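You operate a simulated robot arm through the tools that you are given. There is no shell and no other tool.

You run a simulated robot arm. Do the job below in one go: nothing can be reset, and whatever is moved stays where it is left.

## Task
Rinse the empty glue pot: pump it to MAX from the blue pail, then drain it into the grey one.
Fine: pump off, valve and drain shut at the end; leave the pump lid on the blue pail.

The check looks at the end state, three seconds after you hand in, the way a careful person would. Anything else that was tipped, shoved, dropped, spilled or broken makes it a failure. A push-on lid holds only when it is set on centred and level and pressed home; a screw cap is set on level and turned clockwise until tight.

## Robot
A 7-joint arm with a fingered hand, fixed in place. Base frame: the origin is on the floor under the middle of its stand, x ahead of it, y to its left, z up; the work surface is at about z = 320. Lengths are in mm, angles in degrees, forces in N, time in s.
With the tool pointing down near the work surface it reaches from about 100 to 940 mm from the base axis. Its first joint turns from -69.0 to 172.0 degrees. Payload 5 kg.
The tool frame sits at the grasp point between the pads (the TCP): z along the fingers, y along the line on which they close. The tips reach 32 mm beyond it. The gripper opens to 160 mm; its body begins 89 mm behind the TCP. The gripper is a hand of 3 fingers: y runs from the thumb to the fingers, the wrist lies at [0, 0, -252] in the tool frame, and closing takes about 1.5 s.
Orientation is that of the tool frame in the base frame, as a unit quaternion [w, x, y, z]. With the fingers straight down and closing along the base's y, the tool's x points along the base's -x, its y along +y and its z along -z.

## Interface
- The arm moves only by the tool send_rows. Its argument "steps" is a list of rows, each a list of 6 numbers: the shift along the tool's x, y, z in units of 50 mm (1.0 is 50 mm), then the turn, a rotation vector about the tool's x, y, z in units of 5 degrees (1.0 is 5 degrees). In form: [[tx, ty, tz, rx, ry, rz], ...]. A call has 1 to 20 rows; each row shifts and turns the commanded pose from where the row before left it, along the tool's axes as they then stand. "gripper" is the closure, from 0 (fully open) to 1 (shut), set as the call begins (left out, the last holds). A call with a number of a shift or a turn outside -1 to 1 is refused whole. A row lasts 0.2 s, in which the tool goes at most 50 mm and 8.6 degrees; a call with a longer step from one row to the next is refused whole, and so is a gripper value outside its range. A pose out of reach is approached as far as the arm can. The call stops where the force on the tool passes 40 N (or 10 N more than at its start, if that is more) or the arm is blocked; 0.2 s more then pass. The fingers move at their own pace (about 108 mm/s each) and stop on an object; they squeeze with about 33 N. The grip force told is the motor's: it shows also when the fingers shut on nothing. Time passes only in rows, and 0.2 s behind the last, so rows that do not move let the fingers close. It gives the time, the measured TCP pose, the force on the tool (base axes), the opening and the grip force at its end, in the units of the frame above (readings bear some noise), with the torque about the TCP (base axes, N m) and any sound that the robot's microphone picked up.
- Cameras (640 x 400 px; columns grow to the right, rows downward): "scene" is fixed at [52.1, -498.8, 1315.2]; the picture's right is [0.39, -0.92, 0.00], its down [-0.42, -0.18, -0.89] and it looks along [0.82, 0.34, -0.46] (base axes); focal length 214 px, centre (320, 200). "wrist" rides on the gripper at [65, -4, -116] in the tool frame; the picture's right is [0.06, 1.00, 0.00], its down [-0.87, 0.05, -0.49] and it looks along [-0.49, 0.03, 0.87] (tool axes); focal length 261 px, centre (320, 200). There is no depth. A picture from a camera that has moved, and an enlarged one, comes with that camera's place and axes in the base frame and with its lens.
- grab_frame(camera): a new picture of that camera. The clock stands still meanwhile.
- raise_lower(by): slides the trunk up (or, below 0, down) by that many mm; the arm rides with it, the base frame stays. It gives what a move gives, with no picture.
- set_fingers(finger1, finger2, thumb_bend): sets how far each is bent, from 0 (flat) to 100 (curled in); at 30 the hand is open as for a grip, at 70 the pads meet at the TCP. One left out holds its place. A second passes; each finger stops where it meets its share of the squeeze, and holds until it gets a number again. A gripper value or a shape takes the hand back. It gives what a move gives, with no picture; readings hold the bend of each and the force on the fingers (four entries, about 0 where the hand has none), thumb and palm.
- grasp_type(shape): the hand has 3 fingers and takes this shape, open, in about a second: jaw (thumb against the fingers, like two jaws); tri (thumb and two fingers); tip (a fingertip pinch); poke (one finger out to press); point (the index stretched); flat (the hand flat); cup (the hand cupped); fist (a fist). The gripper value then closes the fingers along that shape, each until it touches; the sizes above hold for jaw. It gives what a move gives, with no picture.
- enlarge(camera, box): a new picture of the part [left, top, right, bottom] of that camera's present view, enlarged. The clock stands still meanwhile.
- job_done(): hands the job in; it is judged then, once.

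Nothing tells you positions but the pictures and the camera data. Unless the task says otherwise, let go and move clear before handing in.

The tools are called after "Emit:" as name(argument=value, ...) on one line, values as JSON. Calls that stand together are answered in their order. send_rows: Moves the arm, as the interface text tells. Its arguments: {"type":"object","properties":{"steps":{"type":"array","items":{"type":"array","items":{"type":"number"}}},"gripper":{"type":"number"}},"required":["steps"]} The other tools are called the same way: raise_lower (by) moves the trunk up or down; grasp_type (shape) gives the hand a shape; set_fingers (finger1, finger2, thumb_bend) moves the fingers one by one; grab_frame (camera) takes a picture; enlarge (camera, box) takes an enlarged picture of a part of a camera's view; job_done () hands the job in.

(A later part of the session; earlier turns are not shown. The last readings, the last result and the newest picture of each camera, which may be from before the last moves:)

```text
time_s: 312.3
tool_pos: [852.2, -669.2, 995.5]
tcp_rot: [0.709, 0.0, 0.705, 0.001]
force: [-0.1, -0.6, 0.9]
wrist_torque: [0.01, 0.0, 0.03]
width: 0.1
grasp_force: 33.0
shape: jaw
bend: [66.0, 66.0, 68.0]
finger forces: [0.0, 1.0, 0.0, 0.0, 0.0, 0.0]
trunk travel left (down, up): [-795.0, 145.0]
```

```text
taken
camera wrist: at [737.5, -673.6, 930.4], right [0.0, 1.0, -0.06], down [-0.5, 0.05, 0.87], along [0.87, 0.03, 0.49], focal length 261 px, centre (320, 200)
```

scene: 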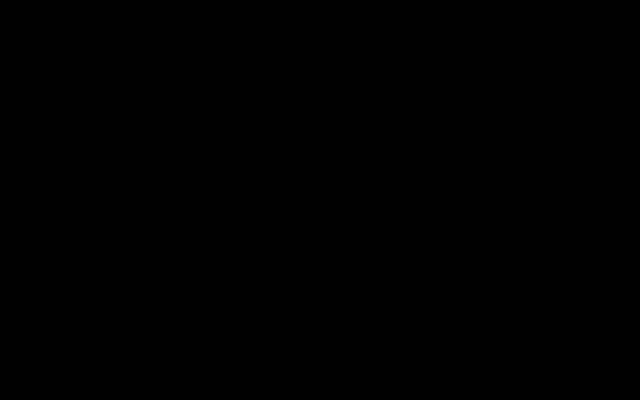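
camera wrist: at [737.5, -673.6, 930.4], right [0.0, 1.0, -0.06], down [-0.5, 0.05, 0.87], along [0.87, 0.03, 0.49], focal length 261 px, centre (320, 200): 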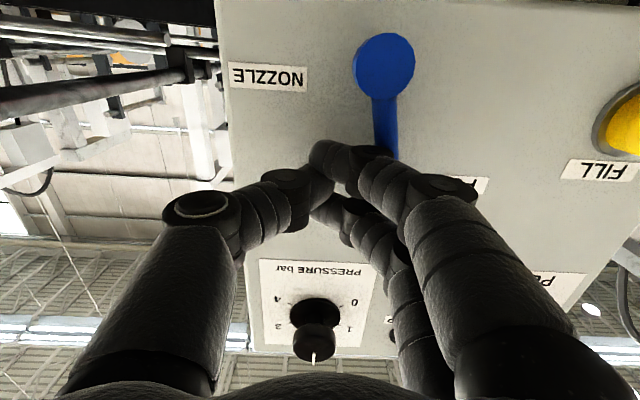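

Contact begins. Continue pushing left along the lever's arc.

Emit:
send_rows(steps=[[0, 0.12, 0, 0, 0, 0], [0, 0.12, 0, 0, 0, 0], [0.01, 0.12, 0, 0, 0, 0], [0.02, 0.12, 0, 0, 0, 0], [0.03, 0.12, 0, 0, 0, 0], [0.04, 0.12, 0, 0, 0, 0]])

Emit:
grab_frame(camera="wrist")

```text
time_s: 313.7
tool_pos: [849.0, -635.6, 991.1]
tcp_rot: [0.709, 0.002, 0.705, 0.0]
force: [-11.3, -14.4, -2.0]
wrist_torque: [-0.27, 0.16, 0.15]
width: 0.0
grasp_force: 32.6
shape: jaw
bend: [65.0, 66.0, 67.0]
finger forces: [17.9, 0.0, 0.1, 0.1, 0.0, 0.1]
trunk travel left (down, up): [-795.0, 145.0]
```

```text
taken
camera wrist: at [735.5, -639.7, 924.4], right [0.0, 1.0, -0.06], down [-0.5, 0.05, 0.87], along [0.87, 0.03, 0.5], focal length 261 px, centre (320, 200)
```

wrist: 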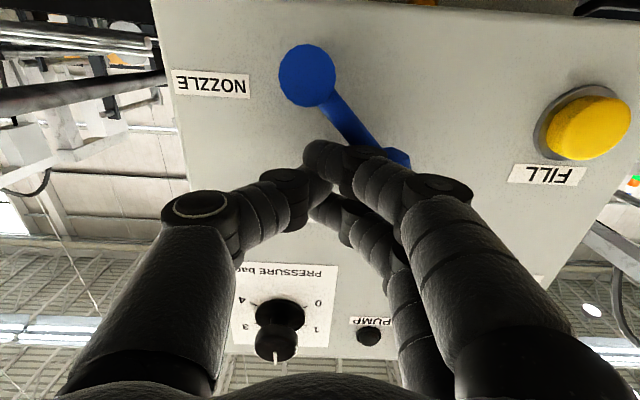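

The lever has swung about 45° to the left, toward POT. I'll back off and look at where it sits.

Emit:
send_rows(steps=[[0, -0.3, 0, 0, 0, 0], [0, -0.4, -0.2, 0, 0, 0], [0, -0.2, -0.7, 0, 0, 0], [0, 0, -0.8, 0, 0, 0]])

Emit:
enlarge(camera="wrist", box=[220, 10, 560, 220])

```text
time_s: 314.7
tool_pos: [764.9, -677.0, 989.3]
tcp_rot: [0.709, 0.001, 0.705, 0.001]
force: [-0.2, -0.2, 0.3]
wrist_torque: [0.0, 0.04, 0.01]
width: 0.0
grasp_force: 32.7
shape: jaw
bend: [65.0, 66.0, 68.0]
finger forces: [0.0, 0.0, 0.0, 0.0, 0.0, 0.1]
trunk travel left (down, up): [-795.0, 145.0]
```

```text
1.88 times, centred on (390, 115) of wrist
camera zoom: at [651.9, -681.1, 922.9], right [0.0, 1.0, -0.06], down [-0.5, 0.05, 0.87], along [0.87, 0.03, 0.5], focal length 491 px, centre (188, 360)
```

zoom: 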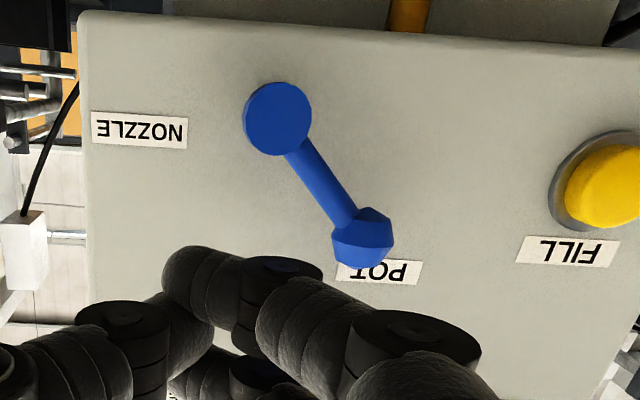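

The lever is at 45°, pointing right at POT. Next the pump knob: move up and left in front of it to look.

Emit:
send_rows(steps=[[-0.4, 0.62, -0.15, 0, 0, 0], [-0.4, 0.62, -0.15, 0, 0, 0], [-0.4, 0.62, -0.15, 0, 0, 0], [-0.4, 0.62, -0.15, 0, 0, 0], [-0.4, 0.62, 0, 0, 0, 0], [-0.3, 0.62, 0, 0, 0, 0]], gripper=0.45)

Emit:
grab_frame(camera="wrist")

Emit:
grab_frame(camera="scene")

```text
time_s: 316.1
tool_pos: [736.5, -493.9, 1107.4]
tcp_rot: [0.709, 0.002, 0.705, 0.0]
force: [0.4, -0.2, -0.4]
wrist_torque: [0.01, 0.01, -0.04]
width: 87.5
grasp_force: 0.1
shape: jaw
bend: [72.0, 72.0, 70.0]
finger forces: [0.1, 0.0, 0.0, 0.0, 0.1, 0.0]
trunk travel left (down, up): [-795.0, 145.0]
```

```text
taken
camera wrist: at [622.4, -497.6, 1041.2], right [0.0, 1.0, -0.06], down [-0.5, 0.05, 0.87], along [0.87, 0.03, 0.49], focal length 261 px, centre (320, 200)
```

wrist: 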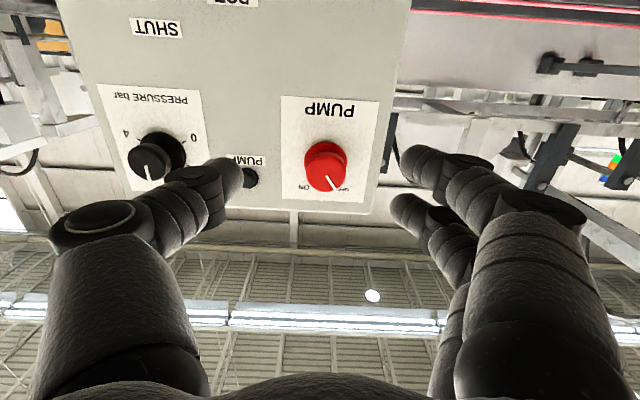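

```text
taken
```

scene: 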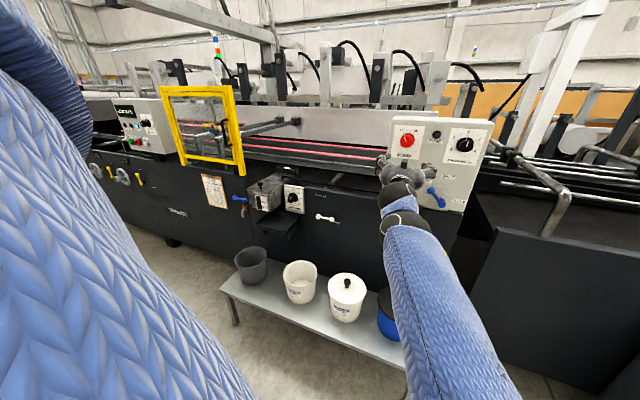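

Now both cameras have a clear view. I'll centre on the red pump knob and take a closer look.

Emit:
send_rows(steps=[[-0.4, 0.08, 0.2, 0, 0, 0], [-0.38, 0.08, 0.3, 0, 0, 0]])

Emit:
grab_frame(camera="wrist")

Emit:
enlarge(camera="scene", box=[370, 110, 500, 220])

Emit:
enlarge(camera="scene", box=[235, 170, 305, 220])

```text
time_s: 316.7
tool_pos: [761.4, -486.9, 1145.1]
tcp_rot: [0.709, 0.001, 0.706, 0.0]
force: [0.9, 0.0, 0.0]
wrist_torque: [0.0, 0.01, 0.0]
width: 87.8
grasp_force: 0.1
shape: jaw
bend: [72.0, 72.0, 70.0]
finger forces: [0.0, 0.0, 0.1, 0.0, 0.0, 0.0]
trunk travel left (down, up): [-795.0, 145.0]
```

```text
taken
camera wrist: at [647.8, -490.3, 1079.2], right [0.0, 1.0, -0.06], down [-0.5, 0.05, 0.87], along [0.87, 0.03, 0.49], focal length 261 px, centre (320, 200)
```

wrist: 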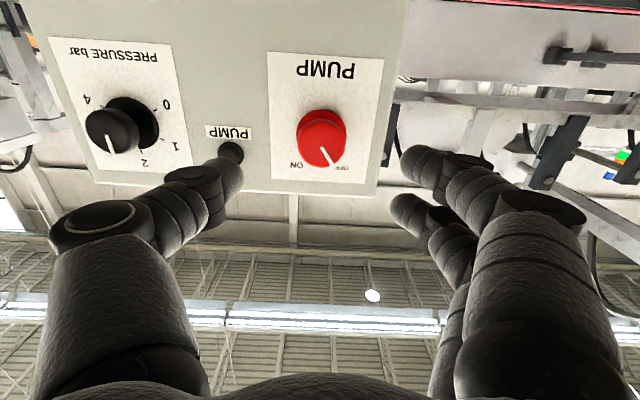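

```text
3.64 times, centred on (435, 165) of scene
camera zoom: at [52.1, -498.8, 1315.2], right [0.39, -0.92, 0.0], down [-0.42, -0.18, -0.89], along [0.82, 0.34, -0.46], focal length 780 px, centre (-98, 327)
```

zoom: 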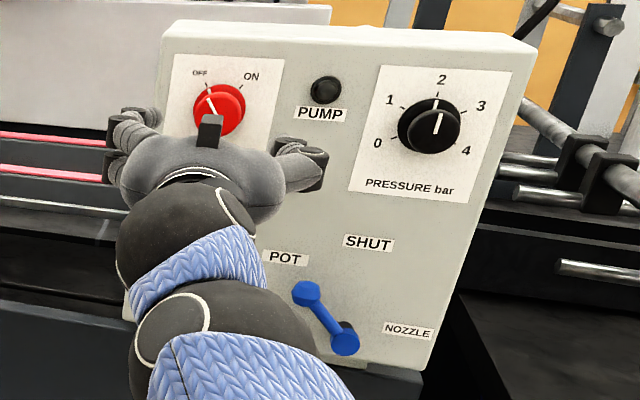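

```text
8.00 times, centred on (270, 195) of scene
camera zoom: at [52.1, -498.8, 1315.2], right [0.39, -0.92, 0.0], down [-0.42, -0.18, -0.89], along [0.82, 0.34, -0.46], focal length 1716 px, centre (720, 240)
```

zoom: 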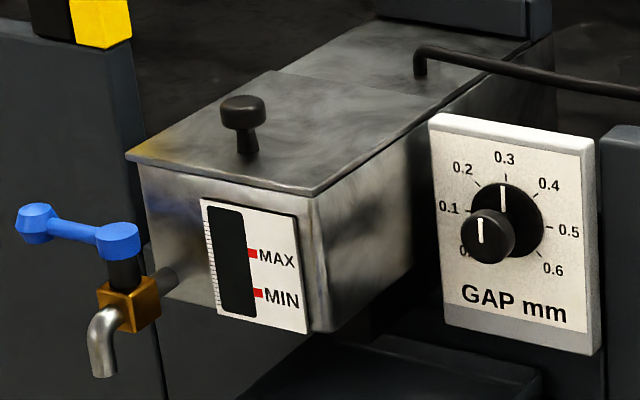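

The sight glass is empty (black) with MAX and MIN marks; good view. Now pre-rotate the hand by -40°, approach the red knob and grip it.

Emit:
send_rows(steps=[[-0.12, 0.03, 0.2, 0, 0, -1], [0, 0, 0.2, 0, 0, -1], [0, 0, 0, 0, 0, -1], [0, 0, 0, 0, 0, -1], [0, 0, 0, 0, 0, -1], [0, 0, 0, 0, 0, -1], [0, 0, 0, 0, 0, -1], [0, 0, 0, 0, 0, -1]])

Emit:
grab_frame(camera="wrist")

Emit:
enlarge(camera="scene", box=[370, 110, 450, 190])

```text
time_s: 318.5
tool_pos: [781.4, -484.8, 1151.0]
tcp_rot: [0.666, -0.241, 0.663, -0.242]
force: [0.6, 0.1, -0.1]
wrist_torque: [0.0, 0.04, 0.0]
width: 87.9
grasp_force: 0.1
shape: jaw
bend: [72.0, 72.0, 70.0]
finger forces: [0.0, 0.1, 0.0, 0.0, 0.1, 0.0]
trunk travel left (down, up): [-795.0, 145.0]
```

```text
taken
camera wrist: at [666.7, -528.9, 1103.4], right [0.0, 0.73, -0.69], down [-0.49, 0.6, 0.63], along [0.87, 0.34, 0.36], focal length 261 px, centre (320, 200)
```

wrist: 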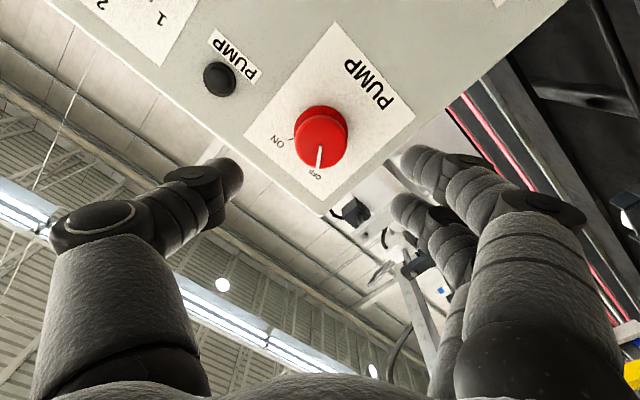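

```text
5.00 times, centred on (410, 150) of scene
camera zoom: at [52.1, -498.8, 1315.2], right [0.39, -0.92, 0.0], down [-0.42, -0.18, -0.89], along [0.82, 0.34, -0.46], focal length 1072 px, centre (-130, 450)
```

zoom: 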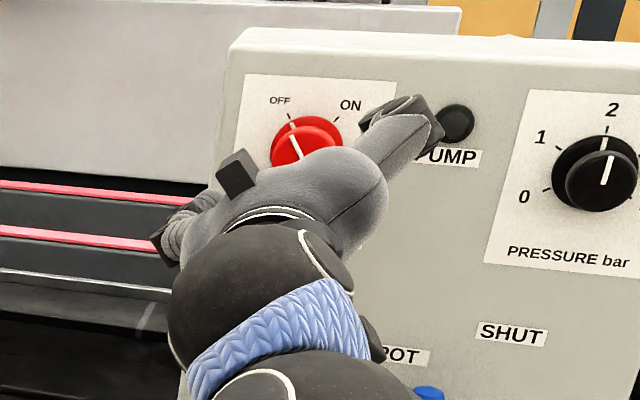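

Aligned with the knob axis. Advance and close on it.

Emit:
send_rows(steps=[[0, 0, 0.6, 0, 0, 0], [0, 0, 0.5, 0, 0, 0], [0, 0, 0.4, 0, 0, 0]])

Emit:
grab_frame(camera="wrist")

```text
time_s: 319.3
tool_pos: [857.6, -485.7, 1151.9]
tcp_rot: [0.666, -0.241, 0.663, -0.242]
force: [0.4, -0.4, -1.1]
wrist_torque: [-0.02, -0.01, 0.02]
width: 87.9
grasp_force: 0.0
shape: jaw
bend: [72.0, 72.0, 70.0]
finger forces: [0.1, 0.1, 0.0, 0.1, 0.0, 0.0]
trunk travel left (down, up): [-795.0, 145.0]
```

```text
taken
camera wrist: at [743.2, -528.9, 1103.4], right [0.0, 0.73, -0.69], down [-0.49, 0.6, 0.63], along [0.87, 0.34, 0.36], focal length 261 px, centre (320, 200)
```

wrist: 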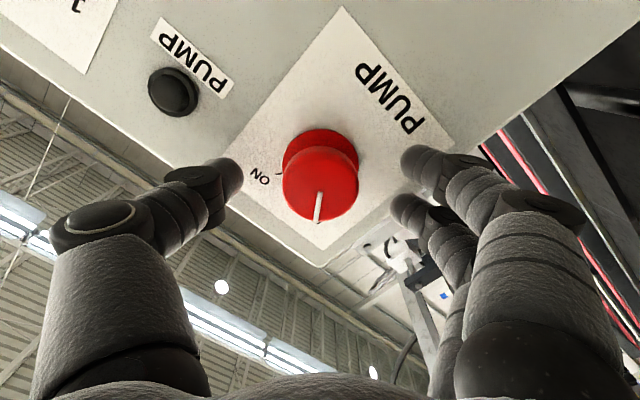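

Slightly deeper, then close.

Emit:
send_rows(steps=[[0, 0, 0.12, 0, 0, 0], [0, 0, 0, 0, 0, 0]])

Emit:
send_rows(steps=[[0, 0, 0, 0, 0, 0], [0, 0, 0, 0, 0, 0], [0, 0, 0, 0, 0, 0], [0, 0, 0, 0, 0, 0]], gripper=1)

Emit:
grab_frame(camera="wrist")

```text
time_s: 319.9
tool_pos: [862.4, -484.5, 1152.1]
tcp_rot: [0.667, -0.24, 0.663, -0.242]
force: [-0.2, 0.2, -0.4]
wrist_torque: [-0.02, 0.02, 0.01]
width: 87.8
grasp_force: 0.1
shape: jaw
bend: [72.0, 72.0, 70.0]
finger forces: [0.0, 0.0, 0.0, 0.1, 0.0, 0.1]
trunk travel left (down, up): [-795.0, 145.0]
```

```text
time_s: 320.9
tool_pos: [863.2, -483.9, 1152.4]
tcp_rot: [0.666, -0.241, 0.663, -0.242]
force: [12.2, -1.1, 4.7]
wrist_torque: [0.03, -0.12, -0.1]
width: 22.8
grasp_force: 32.8
shape: jaw
bend: [72.0, 72.0, 71.0]
finger forces: [13.3, 13.3, 0.1, 0.0, 30.6, 0.1]
trunk travel left (down, up): [-795.0, 145.0]
```

```text
taken
camera wrist: at [749.0, -528.9, 1104.0], right [0.0, 0.73, -0.69], down [-0.49, 0.6, 0.63], along [0.87, 0.34, 0.36], focal length 261 px, centre (320, 200)
```

wrist: 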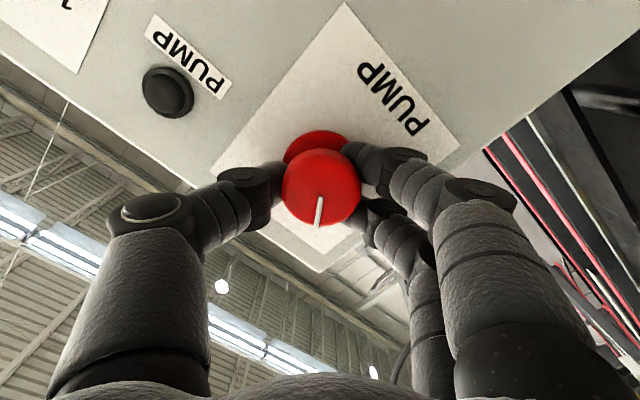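

The fingers grip the knob's neck firmly. Turn it clockwise toward ON.

Emit:
send_rows(steps=[[0, 0, 0, 0, 0, 1], [0, 0, 0, 0, 0, 1], [0, 0, 0, 0, 0, 1], [0, 0, 0, 0, 0, 1], [0, 0, 0, 0, 0, 1], [0, 0, 0, 0, 0, 1], [0, 0, 0, 0, 0, 1], [0, 0, 0, 0, 0, 1], [0, 0, 0, 0, 0, 1], [0, 0, 0, 0, 0, 1]])

Emit:
grab_frame(camera="wrist")

Emit:
enlarge(camera="scene", box=[370, 110, 450, 190])

Emit:
enlarge(camera="scene", box=[235, 170, 305, 220])

```text
time_s: 323.1
tool_pos: [862.5, -485.3, 1151.8]
tcp_rot: [0.706, 0.064, 0.702, 0.064]
force: [26.0, -17.0, 17.4]
wrist_torque: [-0.07, -0.19, -0.45]
width: 22.4
grasp_force: 32.5
shape: jaw
bend: [72.0, 72.0, 71.0]
finger forces: [15.3, 18.9, 0.0, 0.0, 37.5, 0.0]
trunk travel left (down, up): [-795.0, 145.0]
```

```text
taken
camera wrist: at [748.6, -477.1, 1086.3], right [0.0, 0.99, 0.12], down [-0.5, -0.1, 0.86], along [0.87, -0.06, 0.49], focal length 261 px, centre (320, 200)
```

wrist: 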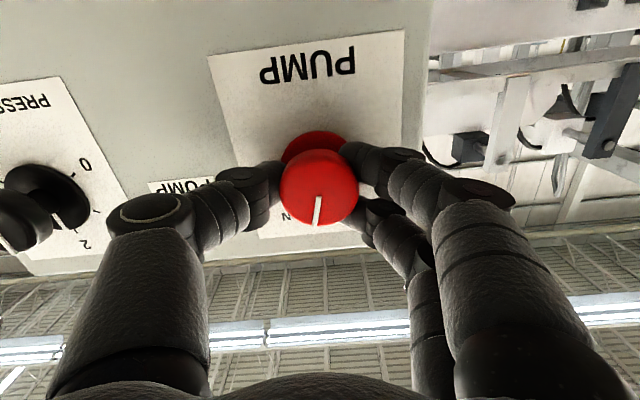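

```text
5.00 times, centred on (410, 150) of scene
camera zoom: at [52.1, -498.8, 1315.2], right [0.39, -0.92, 0.0], down [-0.42, -0.18, -0.89], along [0.82, 0.34, -0.46], focal length 1072 px, centre (-130, 450)
```

zoom: 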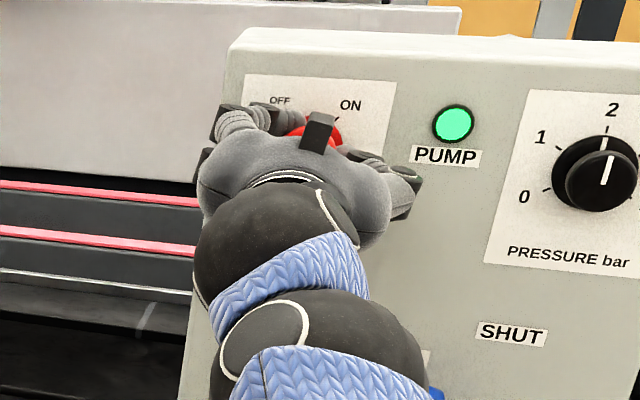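

```text
8.00 times, centred on (270, 195) of scene
camera zoom: at [52.1, -498.8, 1315.2], right [0.39, -0.92, 0.0], down [-0.42, -0.18, -0.89], along [0.82, 0.34, -0.46], focal length 1716 px, centre (720, 240)
```

zoom: 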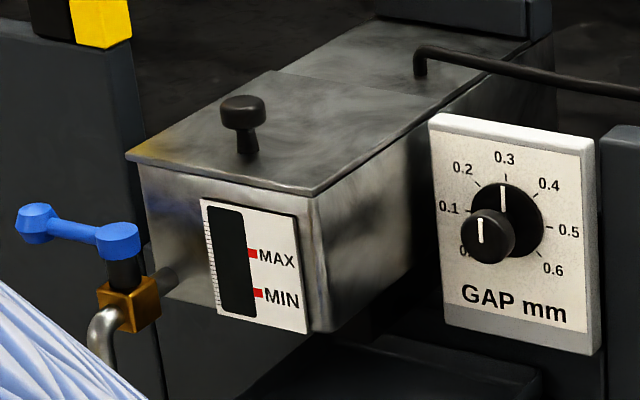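

The PUMP lamp is green: the pump is on. Let me turn a little further to the ON mark and see whether the level rises by itself.

Emit:
send_rows(steps=[[0, 0, 0, 0, 0, 1], [0, 0, 0, 0, 0, 1], [0, 0, 0, 0, 0, 1], [0, 0, 0, 0, 0, 0]])

Emit:
enlarge(camera="scene", box=[235, 170, 305, 220])

Emit:
enlarge(camera="scene", box=[370, 110, 450, 190])

```text
time_s: 324.1
tool_pos: [862.4, -485.3, 1152.0]
tcp_rot: [0.692, 0.155, 0.688, 0.154]
force: [29.9, -25.4, 21.1]
wrist_torque: [-0.03, -0.14, -0.53]
width: 22.2
grasp_force: 32.7
shape: jaw
bend: [72.0, 71.0, 71.0]
finger forces: [14.8, 21.5, 0.0, 0.0, 37.9, 0.0]
trunk travel left (down, up): [-795.0, 145.0]
```

```text
8.00 times, centred on (270, 195) of scene
camera zoom: at [52.1, -498.8, 1315.2], right [0.39, -0.92, 0.0], down [-0.42, -0.18, -0.89], along [0.82, 0.34, -0.46], focal length 1716 px, centre (720, 240)
```

zoom: 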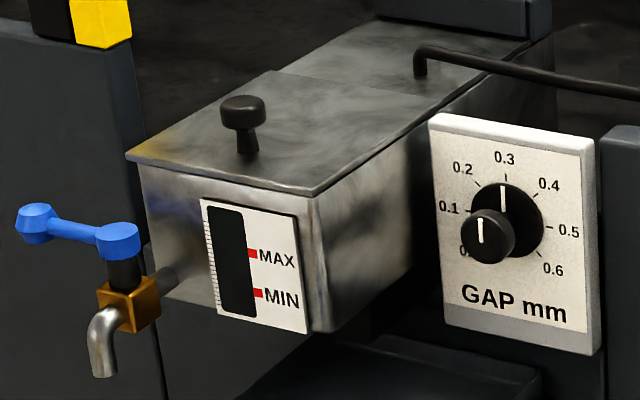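

```text
5.00 times, centred on (410, 150) of scene
camera zoom: at [52.1, -498.8, 1315.2], right [0.39, -0.92, 0.0], down [-0.42, -0.18, -0.89], along [0.82, 0.34, -0.46], focal length 1072 px, centre (-130, 450)
```

zoom: 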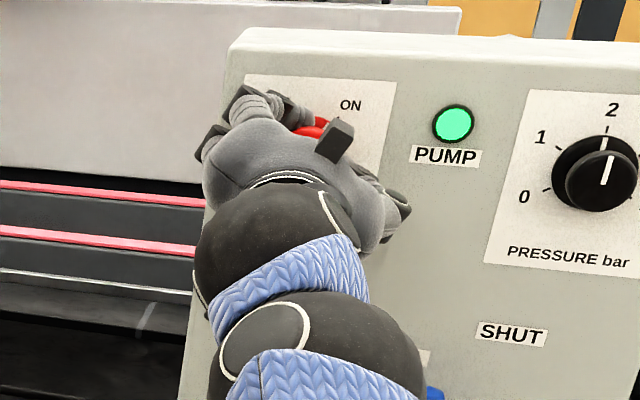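

The pump is on, but the level isn't rising, so FILL must be needed. I'll release the knob, back away and check again.

Emit:
send_rows(steps=[[0, 0, 0, 0, 0, 0], [0, 0, 0, 0, 0, 0], [0, 0, 0, 0, 0, 0], [0, 0, -0.4, 0, 0, 0], [0, 0, -0.8, 0, 0, 0], [0, 0, -0.8, 0, 0, 0]], gripper=0.4)

Emit:
grab_frame(camera="wrist")

Emit:
enlarge(camera="scene", box=[235, 170, 305, 220])

```text
time_s: 325.5
tool_pos: [760.1, -482.0, 1154.2]
tcp_rot: [0.693, 0.153, 0.688, 0.153]
force: [-0.2, 0.7, -0.3]
wrist_torque: [0.0, 0.07, -0.06]
width: 95.8
grasp_force: 0.0
shape: jaw
bend: [71.0, 71.0, 70.0]
finger forces: [0.0, 0.0, 0.0, 0.0, 0.0, 0.1]
trunk travel left (down, up): [-795.0, 145.0]
```

```text
taken
camera wrist: at [646.2, -458.8, 1092.9], right [0.0, 0.93, 0.37], down [-0.5, -0.32, 0.81], along [0.87, -0.18, 0.46], focal length 261 px, centre (320, 200)
```

wrist: 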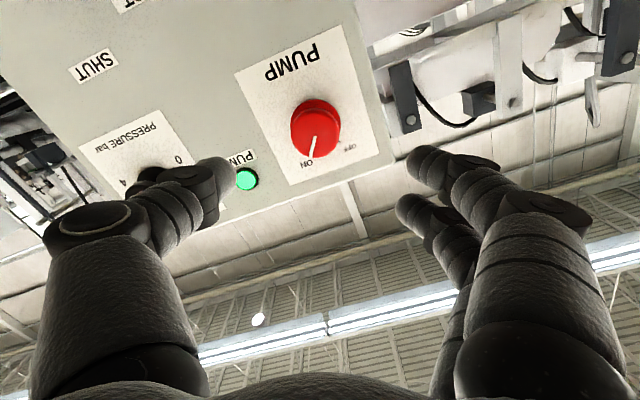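

```text
8.00 times, centred on (270, 195) of scene
camera zoom: at [52.1, -498.8, 1315.2], right [0.39, -0.92, 0.0], down [-0.42, -0.18, -0.89], along [0.82, 0.34, -0.46], focal length 1716 px, centre (720, 240)
```

zoom: 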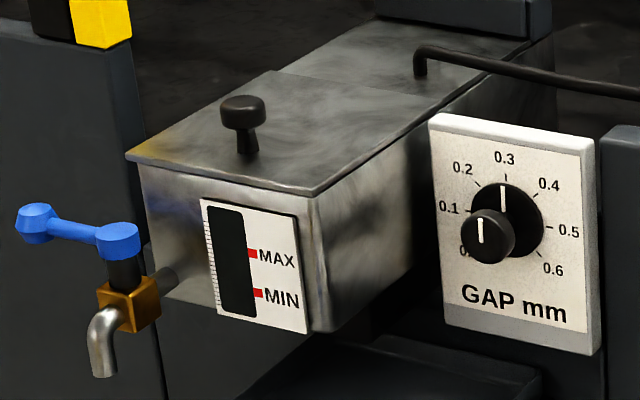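

The pump stays on and the level is unchanged, so I'll press FILL with closed fingertips. Move down in front of the FILL button first.

Emit:
send_rows(steps=[[0, 0, -0.2, 0, 0, -1], [0, 0, 0, 0, 0, -1], [0, 0, 0, 0, 0, -1], [0, 0, 0, 0, 0, -1], [0, 0, 0, 0, 0, -1], [0.8, 0, 0, 0, 0, 0], [0.8, 0, 0, 0, 0, 0], [0.8, 0, 0, 0, 0, 0], [0.8, 0, 0, 0, 0, 0], [0.8, 0, 0, 0, 0, 0]], gripper=1)

Emit:
grab_frame(camera="wrist")

Emit:
grab_frame(camera="scene")

```text
time_s: 327.7
tool_pos: [754.3, -483.1, 950.6]
tcp_rot: [0.709, 0.001, 0.705, 0.0]
force: [0.2, 0.2, -0.4]
wrist_torque: [0.02, 0.01, -0.02]
width: 0.0
grasp_force: 32.5
shape: jaw
bend: [65.0, 65.0, 67.0]
finger forces: [0.1, 0.0, 0.0, 0.1, 0.0, 0.0]
trunk travel left (down, up): [-795.0, 145.0]
```

```text
taken
camera wrist: at [639.9, -487.2, 884.8], right [0.0, 1.0, -0.06], down [-0.5, 0.05, 0.87], along [0.87, 0.03, 0.5], focal length 261 px, centre (320, 200)
```

wrist: 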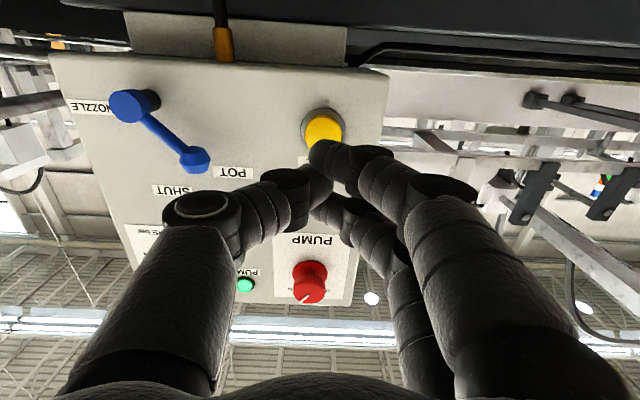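

```text
taken
```

scene: 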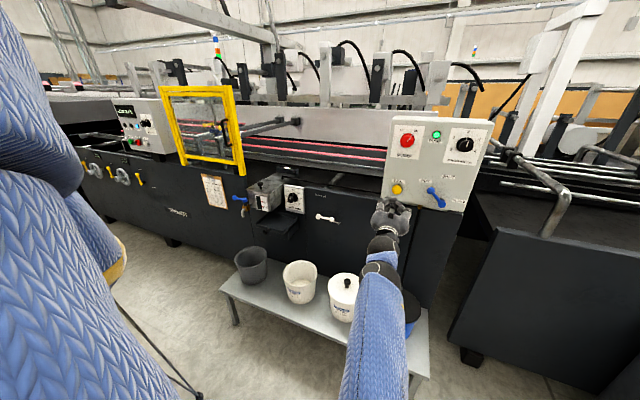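

The FILL button is straight ahead. I'll advance to just before contact, then press slowly while watching the sight glass.

Emit:
send_rows(steps=[[-0.12, 0, 0.6, 0, 0, 0], [0, 0, 0.6, 0, 0, 0], [0, 0, 0.5, 0, 0, 0]])

Emit:
grab_frame(camera="wrist")

Emit:
enlarge(camera="scene", box=[370, 160, 450, 230])

```text
time_s: 328.5
tool_pos: [838.6, -482.1, 957.2]
tcp_rot: [0.709, 0.002, 0.706, 0.0]
force: [-0.7, -0.9, 0.1]
wrist_torque: [0.02, -0.03, 0.01]
width: 0.2
grasp_force: 33.0
shape: jaw
bend: [65.0, 65.0, 67.0]
finger forces: [0.0, 0.1, 0.0, 0.0, 0.0, 0.0]
trunk travel left (down, up): [-795.0, 145.0]
```

```text
taken
camera wrist: at [724.9, -485.7, 891.3], right [0.0, 1.0, -0.06], down [-0.49, 0.05, 0.87], along [0.87, 0.03, 0.49], focal length 261 px, centre (320, 200)
```

wrist: 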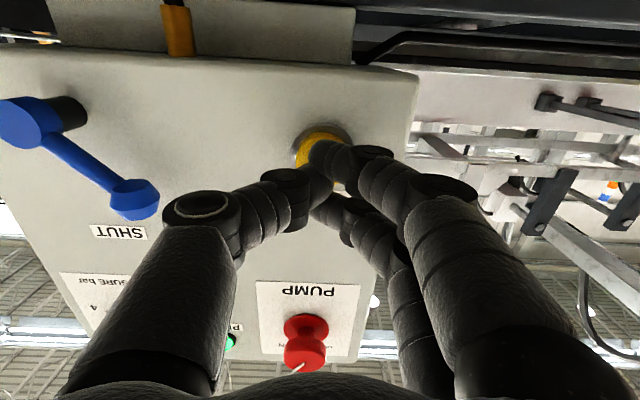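

```text
5.71 times, centred on (410, 195) of scene
camera zoom: at [52.1, -498.8, 1315.2], right [0.39, -0.92, 0.0], down [-0.42, -0.18, -0.89], along [0.82, 0.34, -0.46], focal length 1226 px, centre (-194, 229)
```

zoom: 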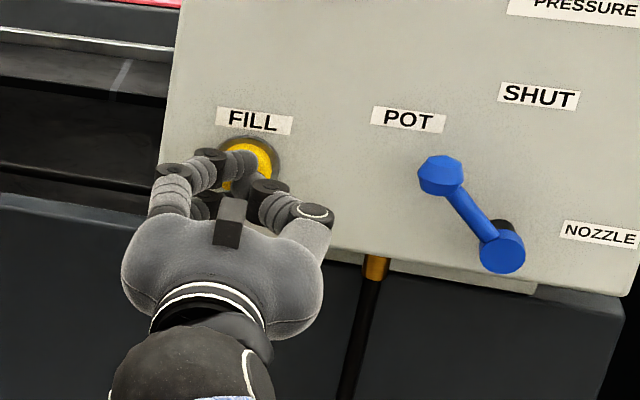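

Emit:
send_rows(steps=[[0, 0, 0.08, 0, 0, 0], [0, 0, 0.08, 0, 0, 0], [0, 0, 0.06, 0, 0, 0]])

Emit:
enlarge(camera="scene", box=[370, 160, 450, 230])

Emit:
enlarge(camera="scene", box=[235, 170, 305, 220])

```text
time_s: 329.3
tool_pos: [849.0, -483.7, 958.3]
tcp_rot: [0.708, 0.0, 0.706, 0.001]
force: [0.3, 0.0, -0.5]
wrist_torque: [0.05, -0.04, 0.01]
width: 0.1
grasp_force: 32.8
shape: jaw
bend: [65.0, 65.0, 67.0]
finger forces: [0.0, 0.0, 0.0, 0.0, 0.0, 0.0]
trunk travel left (down, up): [-795.0, 145.0]
```

```text
5.71 times, centred on (410, 195) of scene
camera zoom: at [52.1, -498.8, 1315.2], right [0.39, -0.92, 0.0], down [-0.42, -0.18, -0.89], along [0.82, 0.34, -0.46], focal length 1226 px, centre (-194, 229)
```

zoom: 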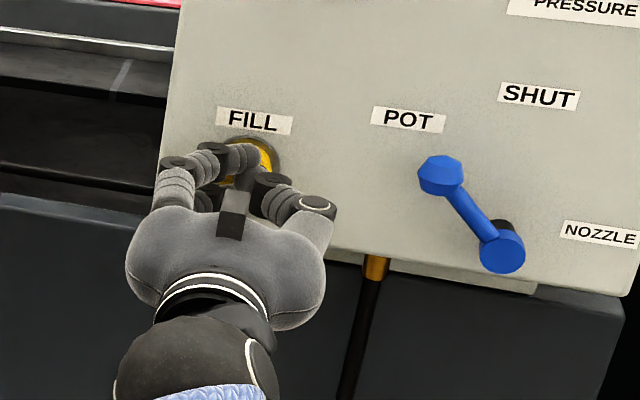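

```text
8.00 times, centred on (270, 195) of scene
camera zoom: at [52.1, -498.8, 1315.2], right [0.39, -0.92, 0.0], down [-0.42, -0.18, -0.89], along [0.82, 0.34, -0.46], focal length 1716 px, centre (720, 240)
```

zoom: 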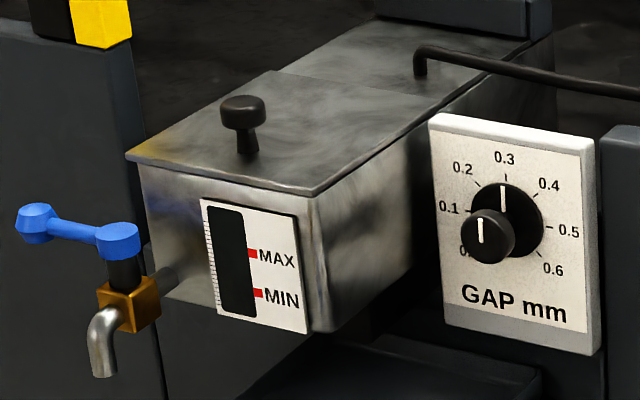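

No contact yet; continue in small steps.

Emit:
send_rows(steps=[[0, 0, 0.06, 0, 0, 0], [0, 0, 0.06, 0, 0, 0], [0, 0, 0.06, 0, 0, 0]])

Emit:
enlarge(camera="scene", box=[235, 170, 305, 220])

```text
time_s: 330.1
tool_pos: [855.9, -484.1, 958.0]
tcp_rot: [0.709, 0.001, 0.705, 0.001]
force: [-8.7, 0.6, -0.9]
wrist_torque: [0.01, 0.09, -0.02]
width: 0.0
grasp_force: 33.0
shape: jaw
bend: [65.0, 65.0, 68.0]
finger forces: [0.0, 0.1, 0.0, 0.0, 0.1, 0.0]
trunk travel left (down, up): [-795.0, 145.0]
heard: click
```

```text
8.00 times, centred on (270, 195) of scene
camera zoom: at [52.1, -498.8, 1315.2], right [0.39, -0.92, 0.0], down [-0.42, -0.18, -0.89], along [0.82, 0.34, -0.46], focal length 1716 px, centre (720, 240)
```

zoom: 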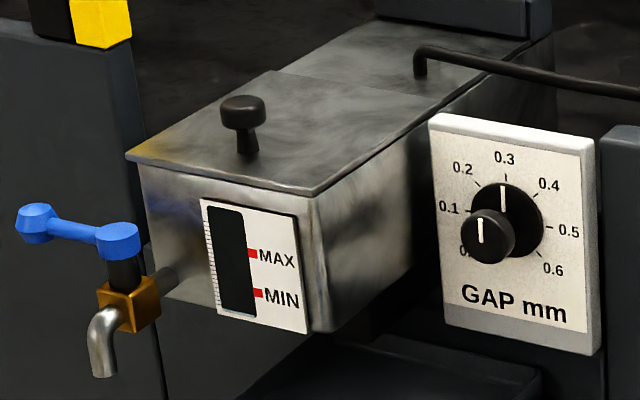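

A click — the button is pressed. I'll hold it for a second and check the level.

Emit:
send_rows(steps=[[0, 0, 0.02, 0, 0, 0], [0, 0, 0, 0, 0, 0], [0, 0, 0, 0, 0, 0], [0, 0, 0, 0, 0, 0]])

Emit:
enlarge(camera="scene", box=[235, 170, 305, 220])

```text
time_s: 331.1
tool_pos: [857.7, -483.6, 957.6]
tcp_rot: [0.708, 0.001, 0.706, 0.0]
force: [-14.4, 0.2, -4.4]
wrist_torque: [0.0, 0.22, -0.02]
width: 0.2
grasp_force: 33.1
shape: jaw
bend: [66.0, 65.0, 68.0]
finger forces: [0.0, 0.1, 0.0, 0.0, 0.1, 0.0]
trunk travel left (down, up): [-795.0, 145.0]
```

```text
8.00 times, centred on (270, 195) of scene
camera zoom: at [52.1, -498.8, 1315.2], right [0.39, -0.92, 0.0], down [-0.42, -0.18, -0.89], along [0.82, 0.34, -0.46], focal length 1716 px, centre (720, 240)
```

zoom: 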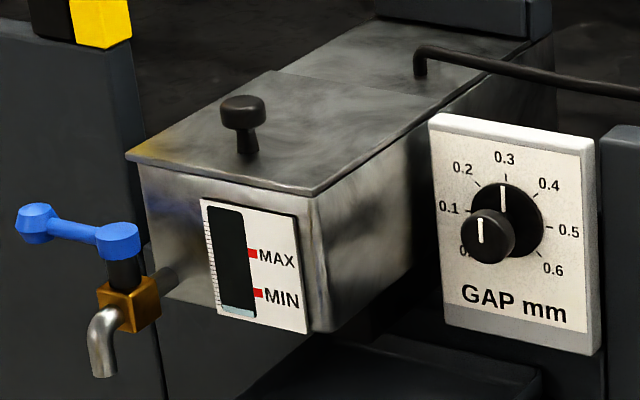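

Water is rising in the sight glass. Hold for another two seconds.

Emit:
send_rows(steps=[[0, 0, 0, 0, 0, 0], [0, 0, 0, 0, 0, 0], [0, 0, 0, 0, 0, 0], [0, 0, 0, 0, 0, 0], [0, 0, 0, 0, 0, 0], [0, 0, 0, 0, 0, 0], [0, 0, 0, 0, 0, 0], [0, 0, 0, 0, 0, 0]])

Emit:
enlarge(camera="scene", box=[235, 170, 305, 220])

```text
time_s: 332.9
tool_pos: [857.8, -483.1, 958.5]
tcp_rot: [0.71, 0.002, 0.705, 0.001]
force: [-13.6, 0.2, -4.3]
wrist_torque: [-0.01, 0.21, -0.03]
width: 0.1
grasp_force: 33.7
shape: jaw
bend: [66.0, 65.0, 68.0]
finger forces: [0.0, 0.0, 0.0, 0.0, 0.0, 0.0]
trunk travel left (down, up): [-795.0, 145.0]
```

```text
8.00 times, centred on (270, 195) of scene
camera zoom: at [52.1, -498.8, 1315.2], right [0.39, -0.92, 0.0], down [-0.42, -0.18, -0.89], along [0.82, 0.34, -0.46], focal length 1716 px, centre (720, 240)
```

zoom: 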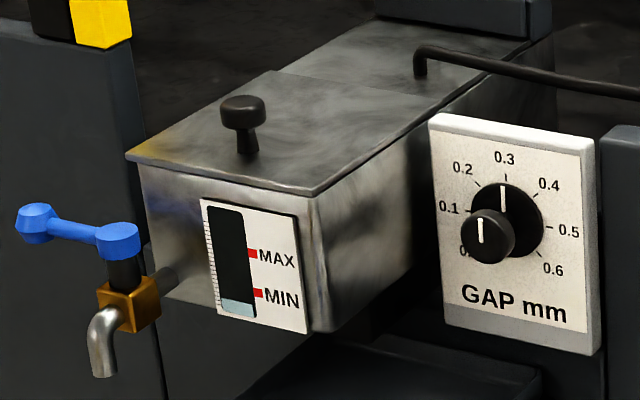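

It's rising at about 4 px/s; MAX is ~46 px higher. Holding on, checking regularly.

Emit:
send_rows(steps=[[0, 0, 0, 0, 0, 0], [0, 0, 0, 0, 0, 0], [0, 0, 0, 0, 0, 0], [0, 0, 0, 0, 0, 0], [0, 0, 0, 0, 0, 0], [0, 0, 0, 0, 0, 0], [0, 0, 0, 0, 0, 0], [0, 0, 0, 0, 0, 0], [0, 0, 0, 0, 0, 0], [0, 0, 0, 0, 0, 0], [0, 0, 0, 0, 0, 0], [0, 0, 0, 0, 0, 0], [0, 0, 0, 0, 0, 0], [0, 0, 0, 0, 0, 0], [0, 0, 0, 0, 0, 0], [0, 0, 0, 0, 0, 0], [0, 0, 0, 0, 0, 0], [0, 0, 0, 0, 0, 0], [0, 0, 0, 0, 0, 0], [0, 0, 0, 0, 0, 0]])

Emit:
enlarge(camera="scene", box=[250, 185, 290, 215])

```text
time_s: 337.1
tool_pos: [857.8, -484.4, 958.4]
tcp_rot: [0.709, 0.001, 0.705, 0.001]
force: [-13.5, -1.3, -3.3]
wrist_torque: [0.0, 0.22, -0.07]
width: 0.0
grasp_force: 32.4
shape: jaw
bend: [66.0, 65.0, 68.0]
finger forces: [0.0, 0.0, 0.0, 0.1, 0.0, 0.0]
trunk travel left (down, up): [-795.0, 145.0]
```

```text
13.33 times, centred on (270, 200) of scene
camera zoom: at [52.1, -498.8, 1315.2], right [0.39, -0.92, 0.0], down [-0.42, -0.18, -0.89], along [0.82, 0.34, -0.46], focal length 2860 px, centre (987, 200)
```

zoom: 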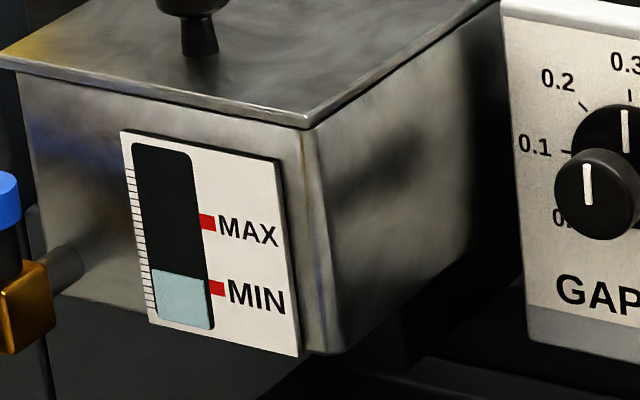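

Above MIN now. Holding on.

Emit:
send_rows(steps=[[0, 0, 0, 0, 0, 0], [0, 0, 0, 0, 0, 0], [0, 0, 0, 0, 0, 0], [0, 0, 0, 0, 0, 0], [0, 0, 0, 0, 0, 0], [0, 0, 0, 0, 0, 0], [0, 0, 0, 0, 0, 0], [0, 0, 0, 0, 0, 0], [0, 0, 0, 0, 0, 0], [0, 0, 0, 0, 0, 0], [0, 0, 0, 0, 0, 0], [0, 0, 0, 0, 0, 0], [0, 0, 0, 0, 0, 0], [0, 0, 0, 0, 0, 0], [0, 0, 0, 0, 0, 0], [0, 0, 0, 0, 0, 0], [0, 0, 0, 0, 0, 0], [0, 0, 0, 0, 0, 0], [0, 0, 0, 0, 0, 0], [0, 0, 0, 0, 0, 0]])

Emit:
enlarge(camera="scene", box=[250, 185, 290, 215])

```text
time_s: 341.3
tool_pos: [858.1, -483.7, 958.3]
tcp_rot: [0.71, 0.001, 0.704, 0.002]
force: [-14.0, -0.6, -2.1]
wrist_torque: [0.03, 0.19, -0.05]
width: 0.1
grasp_force: 33.8
shape: jaw
bend: [66.0, 65.0, 68.0]
finger forces: [0.0, 0.0, 0.0, 0.1, 0.0, 0.0]
trunk travel left (down, up): [-795.0, 145.0]
```

```text
13.33 times, centred on (270, 200) of scene
camera zoom: at [52.1, -498.8, 1315.2], right [0.39, -0.92, 0.0], down [-0.42, -0.18, -0.89], along [0.82, 0.34, -0.46], focal length 2860 px, centre (987, 200)
```

zoom: 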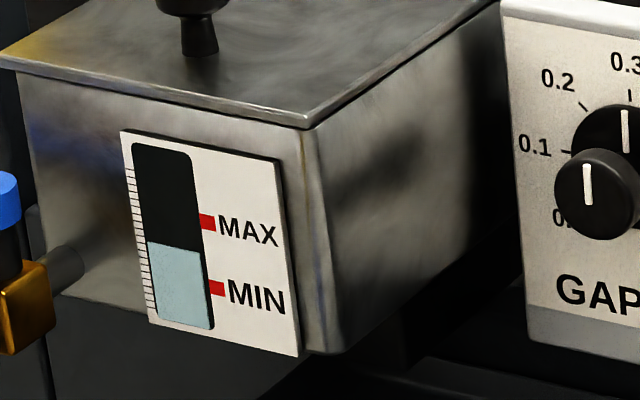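

About 29 px to go (≈4.3 s). Hold 3 s more.

Emit:
send_rows(steps=[[0, 0, 0, 0, 0, 0], [0, 0, 0, 0, 0, 0], [0, 0, 0, 0, 0, 0], [0, 0, 0, 0, 0, 0], [0, 0, 0, 0, 0, 0], [0, 0, 0, 0, 0, 0], [0, 0, 0, 0, 0, 0], [0, 0, 0, 0, 0, 0], [0, 0, 0, 0, 0, 0], [0, 0, 0, 0, 0, 0], [0, 0, 0, 0, 0, 0], [0, 0, 0, 0, 0, 0], [0, 0, 0, 0, 0, 0], [0, 0, 0, 0, 0, 0]])

Emit:
enlarge(camera="scene", box=[255, 188, 275, 208])

```text
time_s: 344.3
tool_pos: [856.9, -484.0, 958.7]
tcp_rot: [0.709, 0.002, 0.705, 0.0]
force: [-13.4, -2.0, -3.0]
wrist_torque: [-0.01, 0.2, -0.06]
width: 0.0
grasp_force: 32.4
shape: jaw
bend: [66.0, 65.0, 68.0]
finger forces: [0.0, 0.0, 0.1, 0.0, 0.0, 0.0]
trunk travel left (down, up): [-795.0, 145.0]
```

```text
16.00 times, centred on (265, 198) of scene
camera zoom: at [52.1, -498.8, 1315.2], right [0.39, -0.92, 0.0], down [-0.42, -0.18, -0.89], along [0.82, 0.34, -0.46], focal length 3432 px, centre (1200, 232)
```

zoom: 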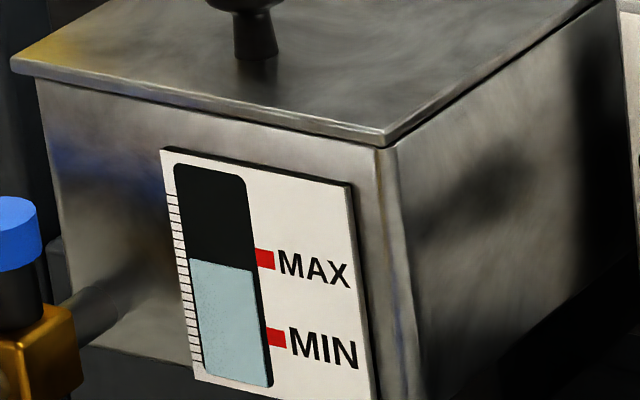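

Just below the MAX mark; about 1.4 s more. Hold 6 more rows, then release the button.

Emit:
send_rows(steps=[[0, 0, 0, 0, 0, 0], [0, 0, 0, 0, 0, 0], [0, 0, 0, 0, 0, 0], [0, 0, 0, 0, 0, 0], [0, 0, 0, 0, 0, 0], [0, 0, -0.4, 0, 0, 0]])

Emit:
enlarge(camera="scene", box=[255, 188, 275, 208])

```text
time_s: 345.7
tool_pos: [838.5, -483.8, 957.8]
tcp_rot: [0.709, 0.0, 0.705, 0.001]
force: [0.4, -0.5, 0.5]
wrist_torque: [0.0, 0.02, -0.02]
width: 0.0
grasp_force: 32.8
shape: jaw
bend: [66.0, 65.0, 68.0]
finger forces: [0.1, 0.0, 0.0, 0.0, 0.0, 0.0]
trunk travel left (down, up): [-795.0, 145.0]
```

```text
16.00 times, centred on (265, 198) of scene
camera zoom: at [52.1, -498.8, 1315.2], right [0.39, -0.92, 0.0], down [-0.42, -0.18, -0.89], along [0.82, 0.34, -0.46], focal length 3432 px, centre (1200, 232)
```

zoom: 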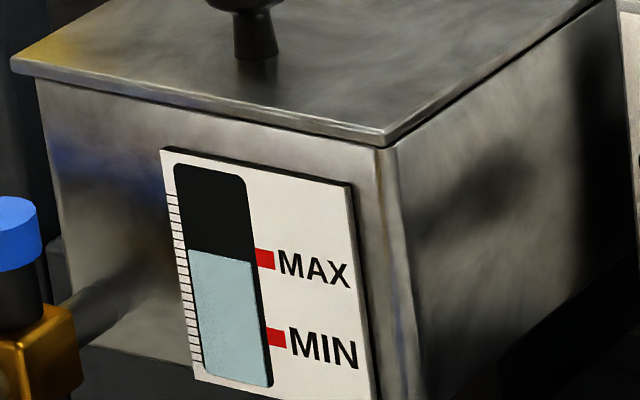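

The level is at the MAX mark. I'll check it's stopped now that FILL is released.

Emit:
send_rows(steps=[[0, 0, -0.4, 0, 0, 0], [0, 0, 0, 0, 0, 0], [0, 0, 0, 0, 0, 0], [0, 0, 0, 0, 0, 0]])

Emit:
enlarge(camera="scene", box=[258, 192, 272, 202])

```text
time_s: 346.7
tool_pos: [819.4, -483.2, 957.9]
tcp_rot: [0.709, 0.001, 0.705, 0.0]
force: [-0.7, 0.6, -0.6]
wrist_torque: [-0.04, -0.03, 0.05]
width: 0.0
grasp_force: 32.9
shape: jaw
bend: [66.0, 65.0, 68.0]
finger forces: [0.0, 0.0, 0.0, 0.0, 0.0, 0.0]
trunk travel left (down, up): [-795.0, 145.0]
```

```text
16.00 times, centred on (265, 197) of scene
camera zoom: at [52.1, -498.8, 1315.2], right [0.39, -0.92, 0.0], down [-0.42, -0.18, -0.89], along [0.82, 0.34, -0.46], focal length 3432 px, centre (1200, 248)
```

zoom: 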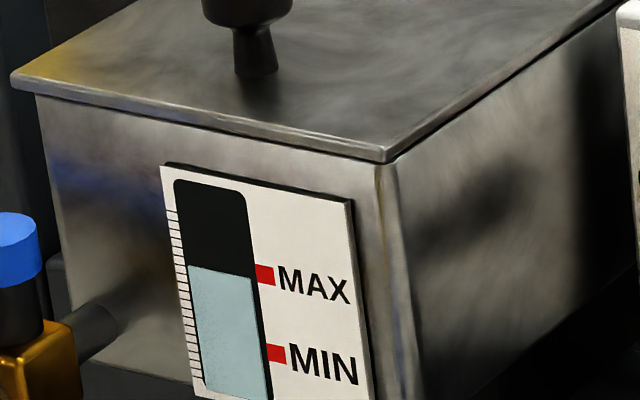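

The flow stopped with the button release; the level is ~3 px under the mark's centre. One very short press brings it right onto MAX.

Emit:
send_rows(steps=[[0, 0, 0.5, 0, 0, 0], [0, 0, 0.26, 0, 0, 0], [0, 0, 0, 0, 0, 0], [0, 0, -0.5, 0, 0, 0], [0, 0, -0.5, 0, 0, 0]])

Emit:
enlarge(camera="scene", box=[258, 192, 272, 202])

```text
time_s: 347.9
tool_pos: [806.8, -482.9, 958.7]
tcp_rot: [0.709, 0.0, 0.706, 0.001]
force: [-0.3, 0.3, -0.2]
wrist_torque: [-0.01, 0.04, -0.01]
width: 0.0
grasp_force: 32.9
shape: jaw
bend: [66.0, 65.0, 68.0]
finger forces: [0.0, 0.0, 0.0, 0.0, 0.1, 0.0]
trunk travel left (down, up): [-795.0, 145.0]
heard: click
```

```text
16.00 times, centred on (265, 197) of scene
camera zoom: at [52.1, -498.8, 1315.2], right [0.39, -0.92, 0.0], down [-0.42, -0.18, -0.89], along [0.82, 0.34, -0.46], focal length 3432 px, centre (1200, 248)
```

zoom: 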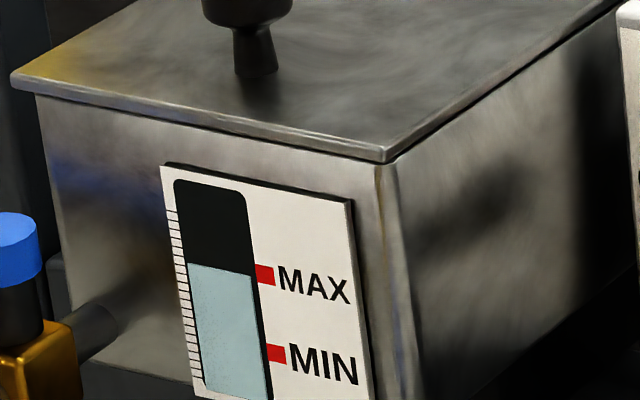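

Exactly at MAX now. Next: pump off. I'll go back to the red knob with the hand pre-rotated clockwise.

Emit:
send_rows(steps=[[0, 0, -0.5, 0, 0, 0], [-0.75, 0, 0, 0, 0, 0], [-0.78, 0, 0, 0, 0, 0], [-0.78, 0, 0, 0, 0, 0], [-0.78, 0, 0, 0, 0, 0], [-0.78, -0.02, 0, 0, 0, 1], [0, 0, 0, 0, 0, 1], [0, 0, 0, 0, 0, 1], [0, 0, 0, 0, 0, 1], [0, 0, 0, 0, 0, 1]], gripper=0.45)

Emit:
grab_frame(camera="wrist")

```text
time_s: 350.1
tool_pos: [781.4, -485.4, 1150.6]
tcp_rot: [0.692, 0.153, 0.688, 0.155]
force: [0.5, 0.0, 0.8]
wrist_torque: [0.04, -0.02, 0.01]
width: 87.9
grasp_force: 0.1
shape: jaw
bend: [72.0, 72.0, 70.0]
finger forces: [0.1, 0.0, 0.0, 0.1, 0.0, 0.0]
trunk travel left (down, up): [-795.0, 145.0]
```

```text
taken
camera wrist: at [666.4, -460.8, 1089.7], right [0.0, 0.93, 0.37], down [-0.5, -0.32, 0.81], along [0.87, -0.18, 0.46], focal length 261 px, centre (320, 200)
```

wrist: 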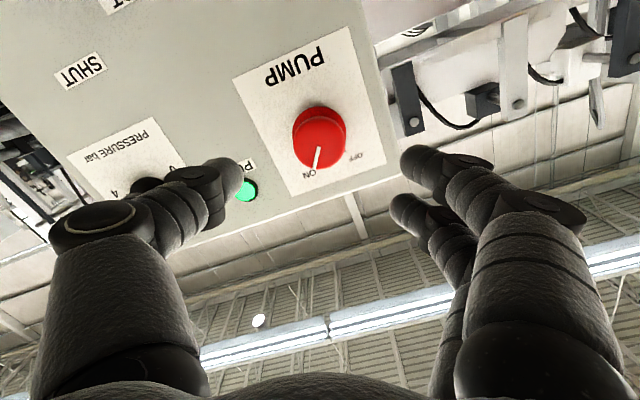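

Aligned. Advance and grip.

Emit:
send_rows(steps=[[0.02, 0.02, 0.6, 0, 0, 0], [0, 0, 0.5, 0, 0, 0], [0, 0, 0.5, 0, 0, 0], [0, 0, 0.04, 0, 0, 0], [0, 0, 0, 0, 0, 0]])

Emit:
send_rows(steps=[[0, 0, 0, 0, 0, 0], [0, 0, 0, 0, 0, 0], [0, 0, 0, 0, 0, 0], [0, 0, 0, 0, 0, 0]], gripper=1)

Emit:
grab_frame(camera="wrist")

```text
time_s: 351.3
tool_pos: [862.5, -483.7, 1149.5]
tcp_rot: [0.692, 0.154, 0.688, 0.153]
force: [0.3, 0.4, -0.2]
wrist_torque: [0.01, -0.01, 0.01]
width: 87.8
grasp_force: 0.0
shape: jaw
bend: [72.0, 72.0, 70.0]
finger forces: [0.0, 0.0, 0.0, 0.2, 0.1, 0.1]
trunk travel left (down, up): [-795.0, 145.0]
```

```text
time_s: 352.3
tool_pos: [864.3, -485.0, 1149.0]
tcp_rot: [0.692, 0.153, 0.689, 0.154]
force: [13.3, -2.1, 2.5]
wrist_torque: [-0.03, -0.01, -0.07]
width: 23.1
grasp_force: 33.0
shape: jaw
bend: [72.0, 72.0, 71.0]
finger forces: [13.3, 13.8, 0.0, 0.1, 29.5, 0.0]
trunk travel left (down, up): [-795.0, 145.0]
```

```text
taken
camera wrist: at [749.2, -460.2, 1088.3], right [0.0, 0.93, 0.37], down [-0.5, -0.32, 0.81], along [0.87, -0.18, 0.46], focal length 261 px, centre (320, 200)
```

wrist: 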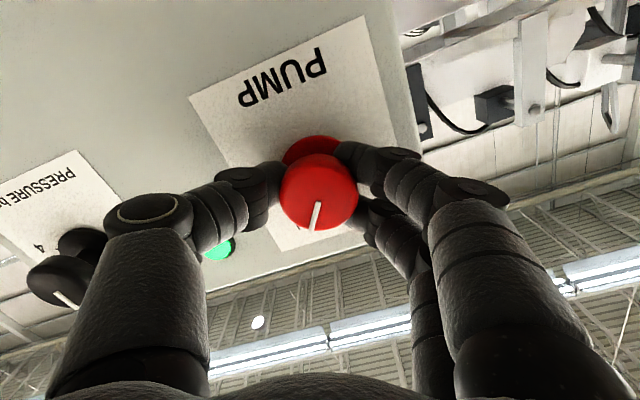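

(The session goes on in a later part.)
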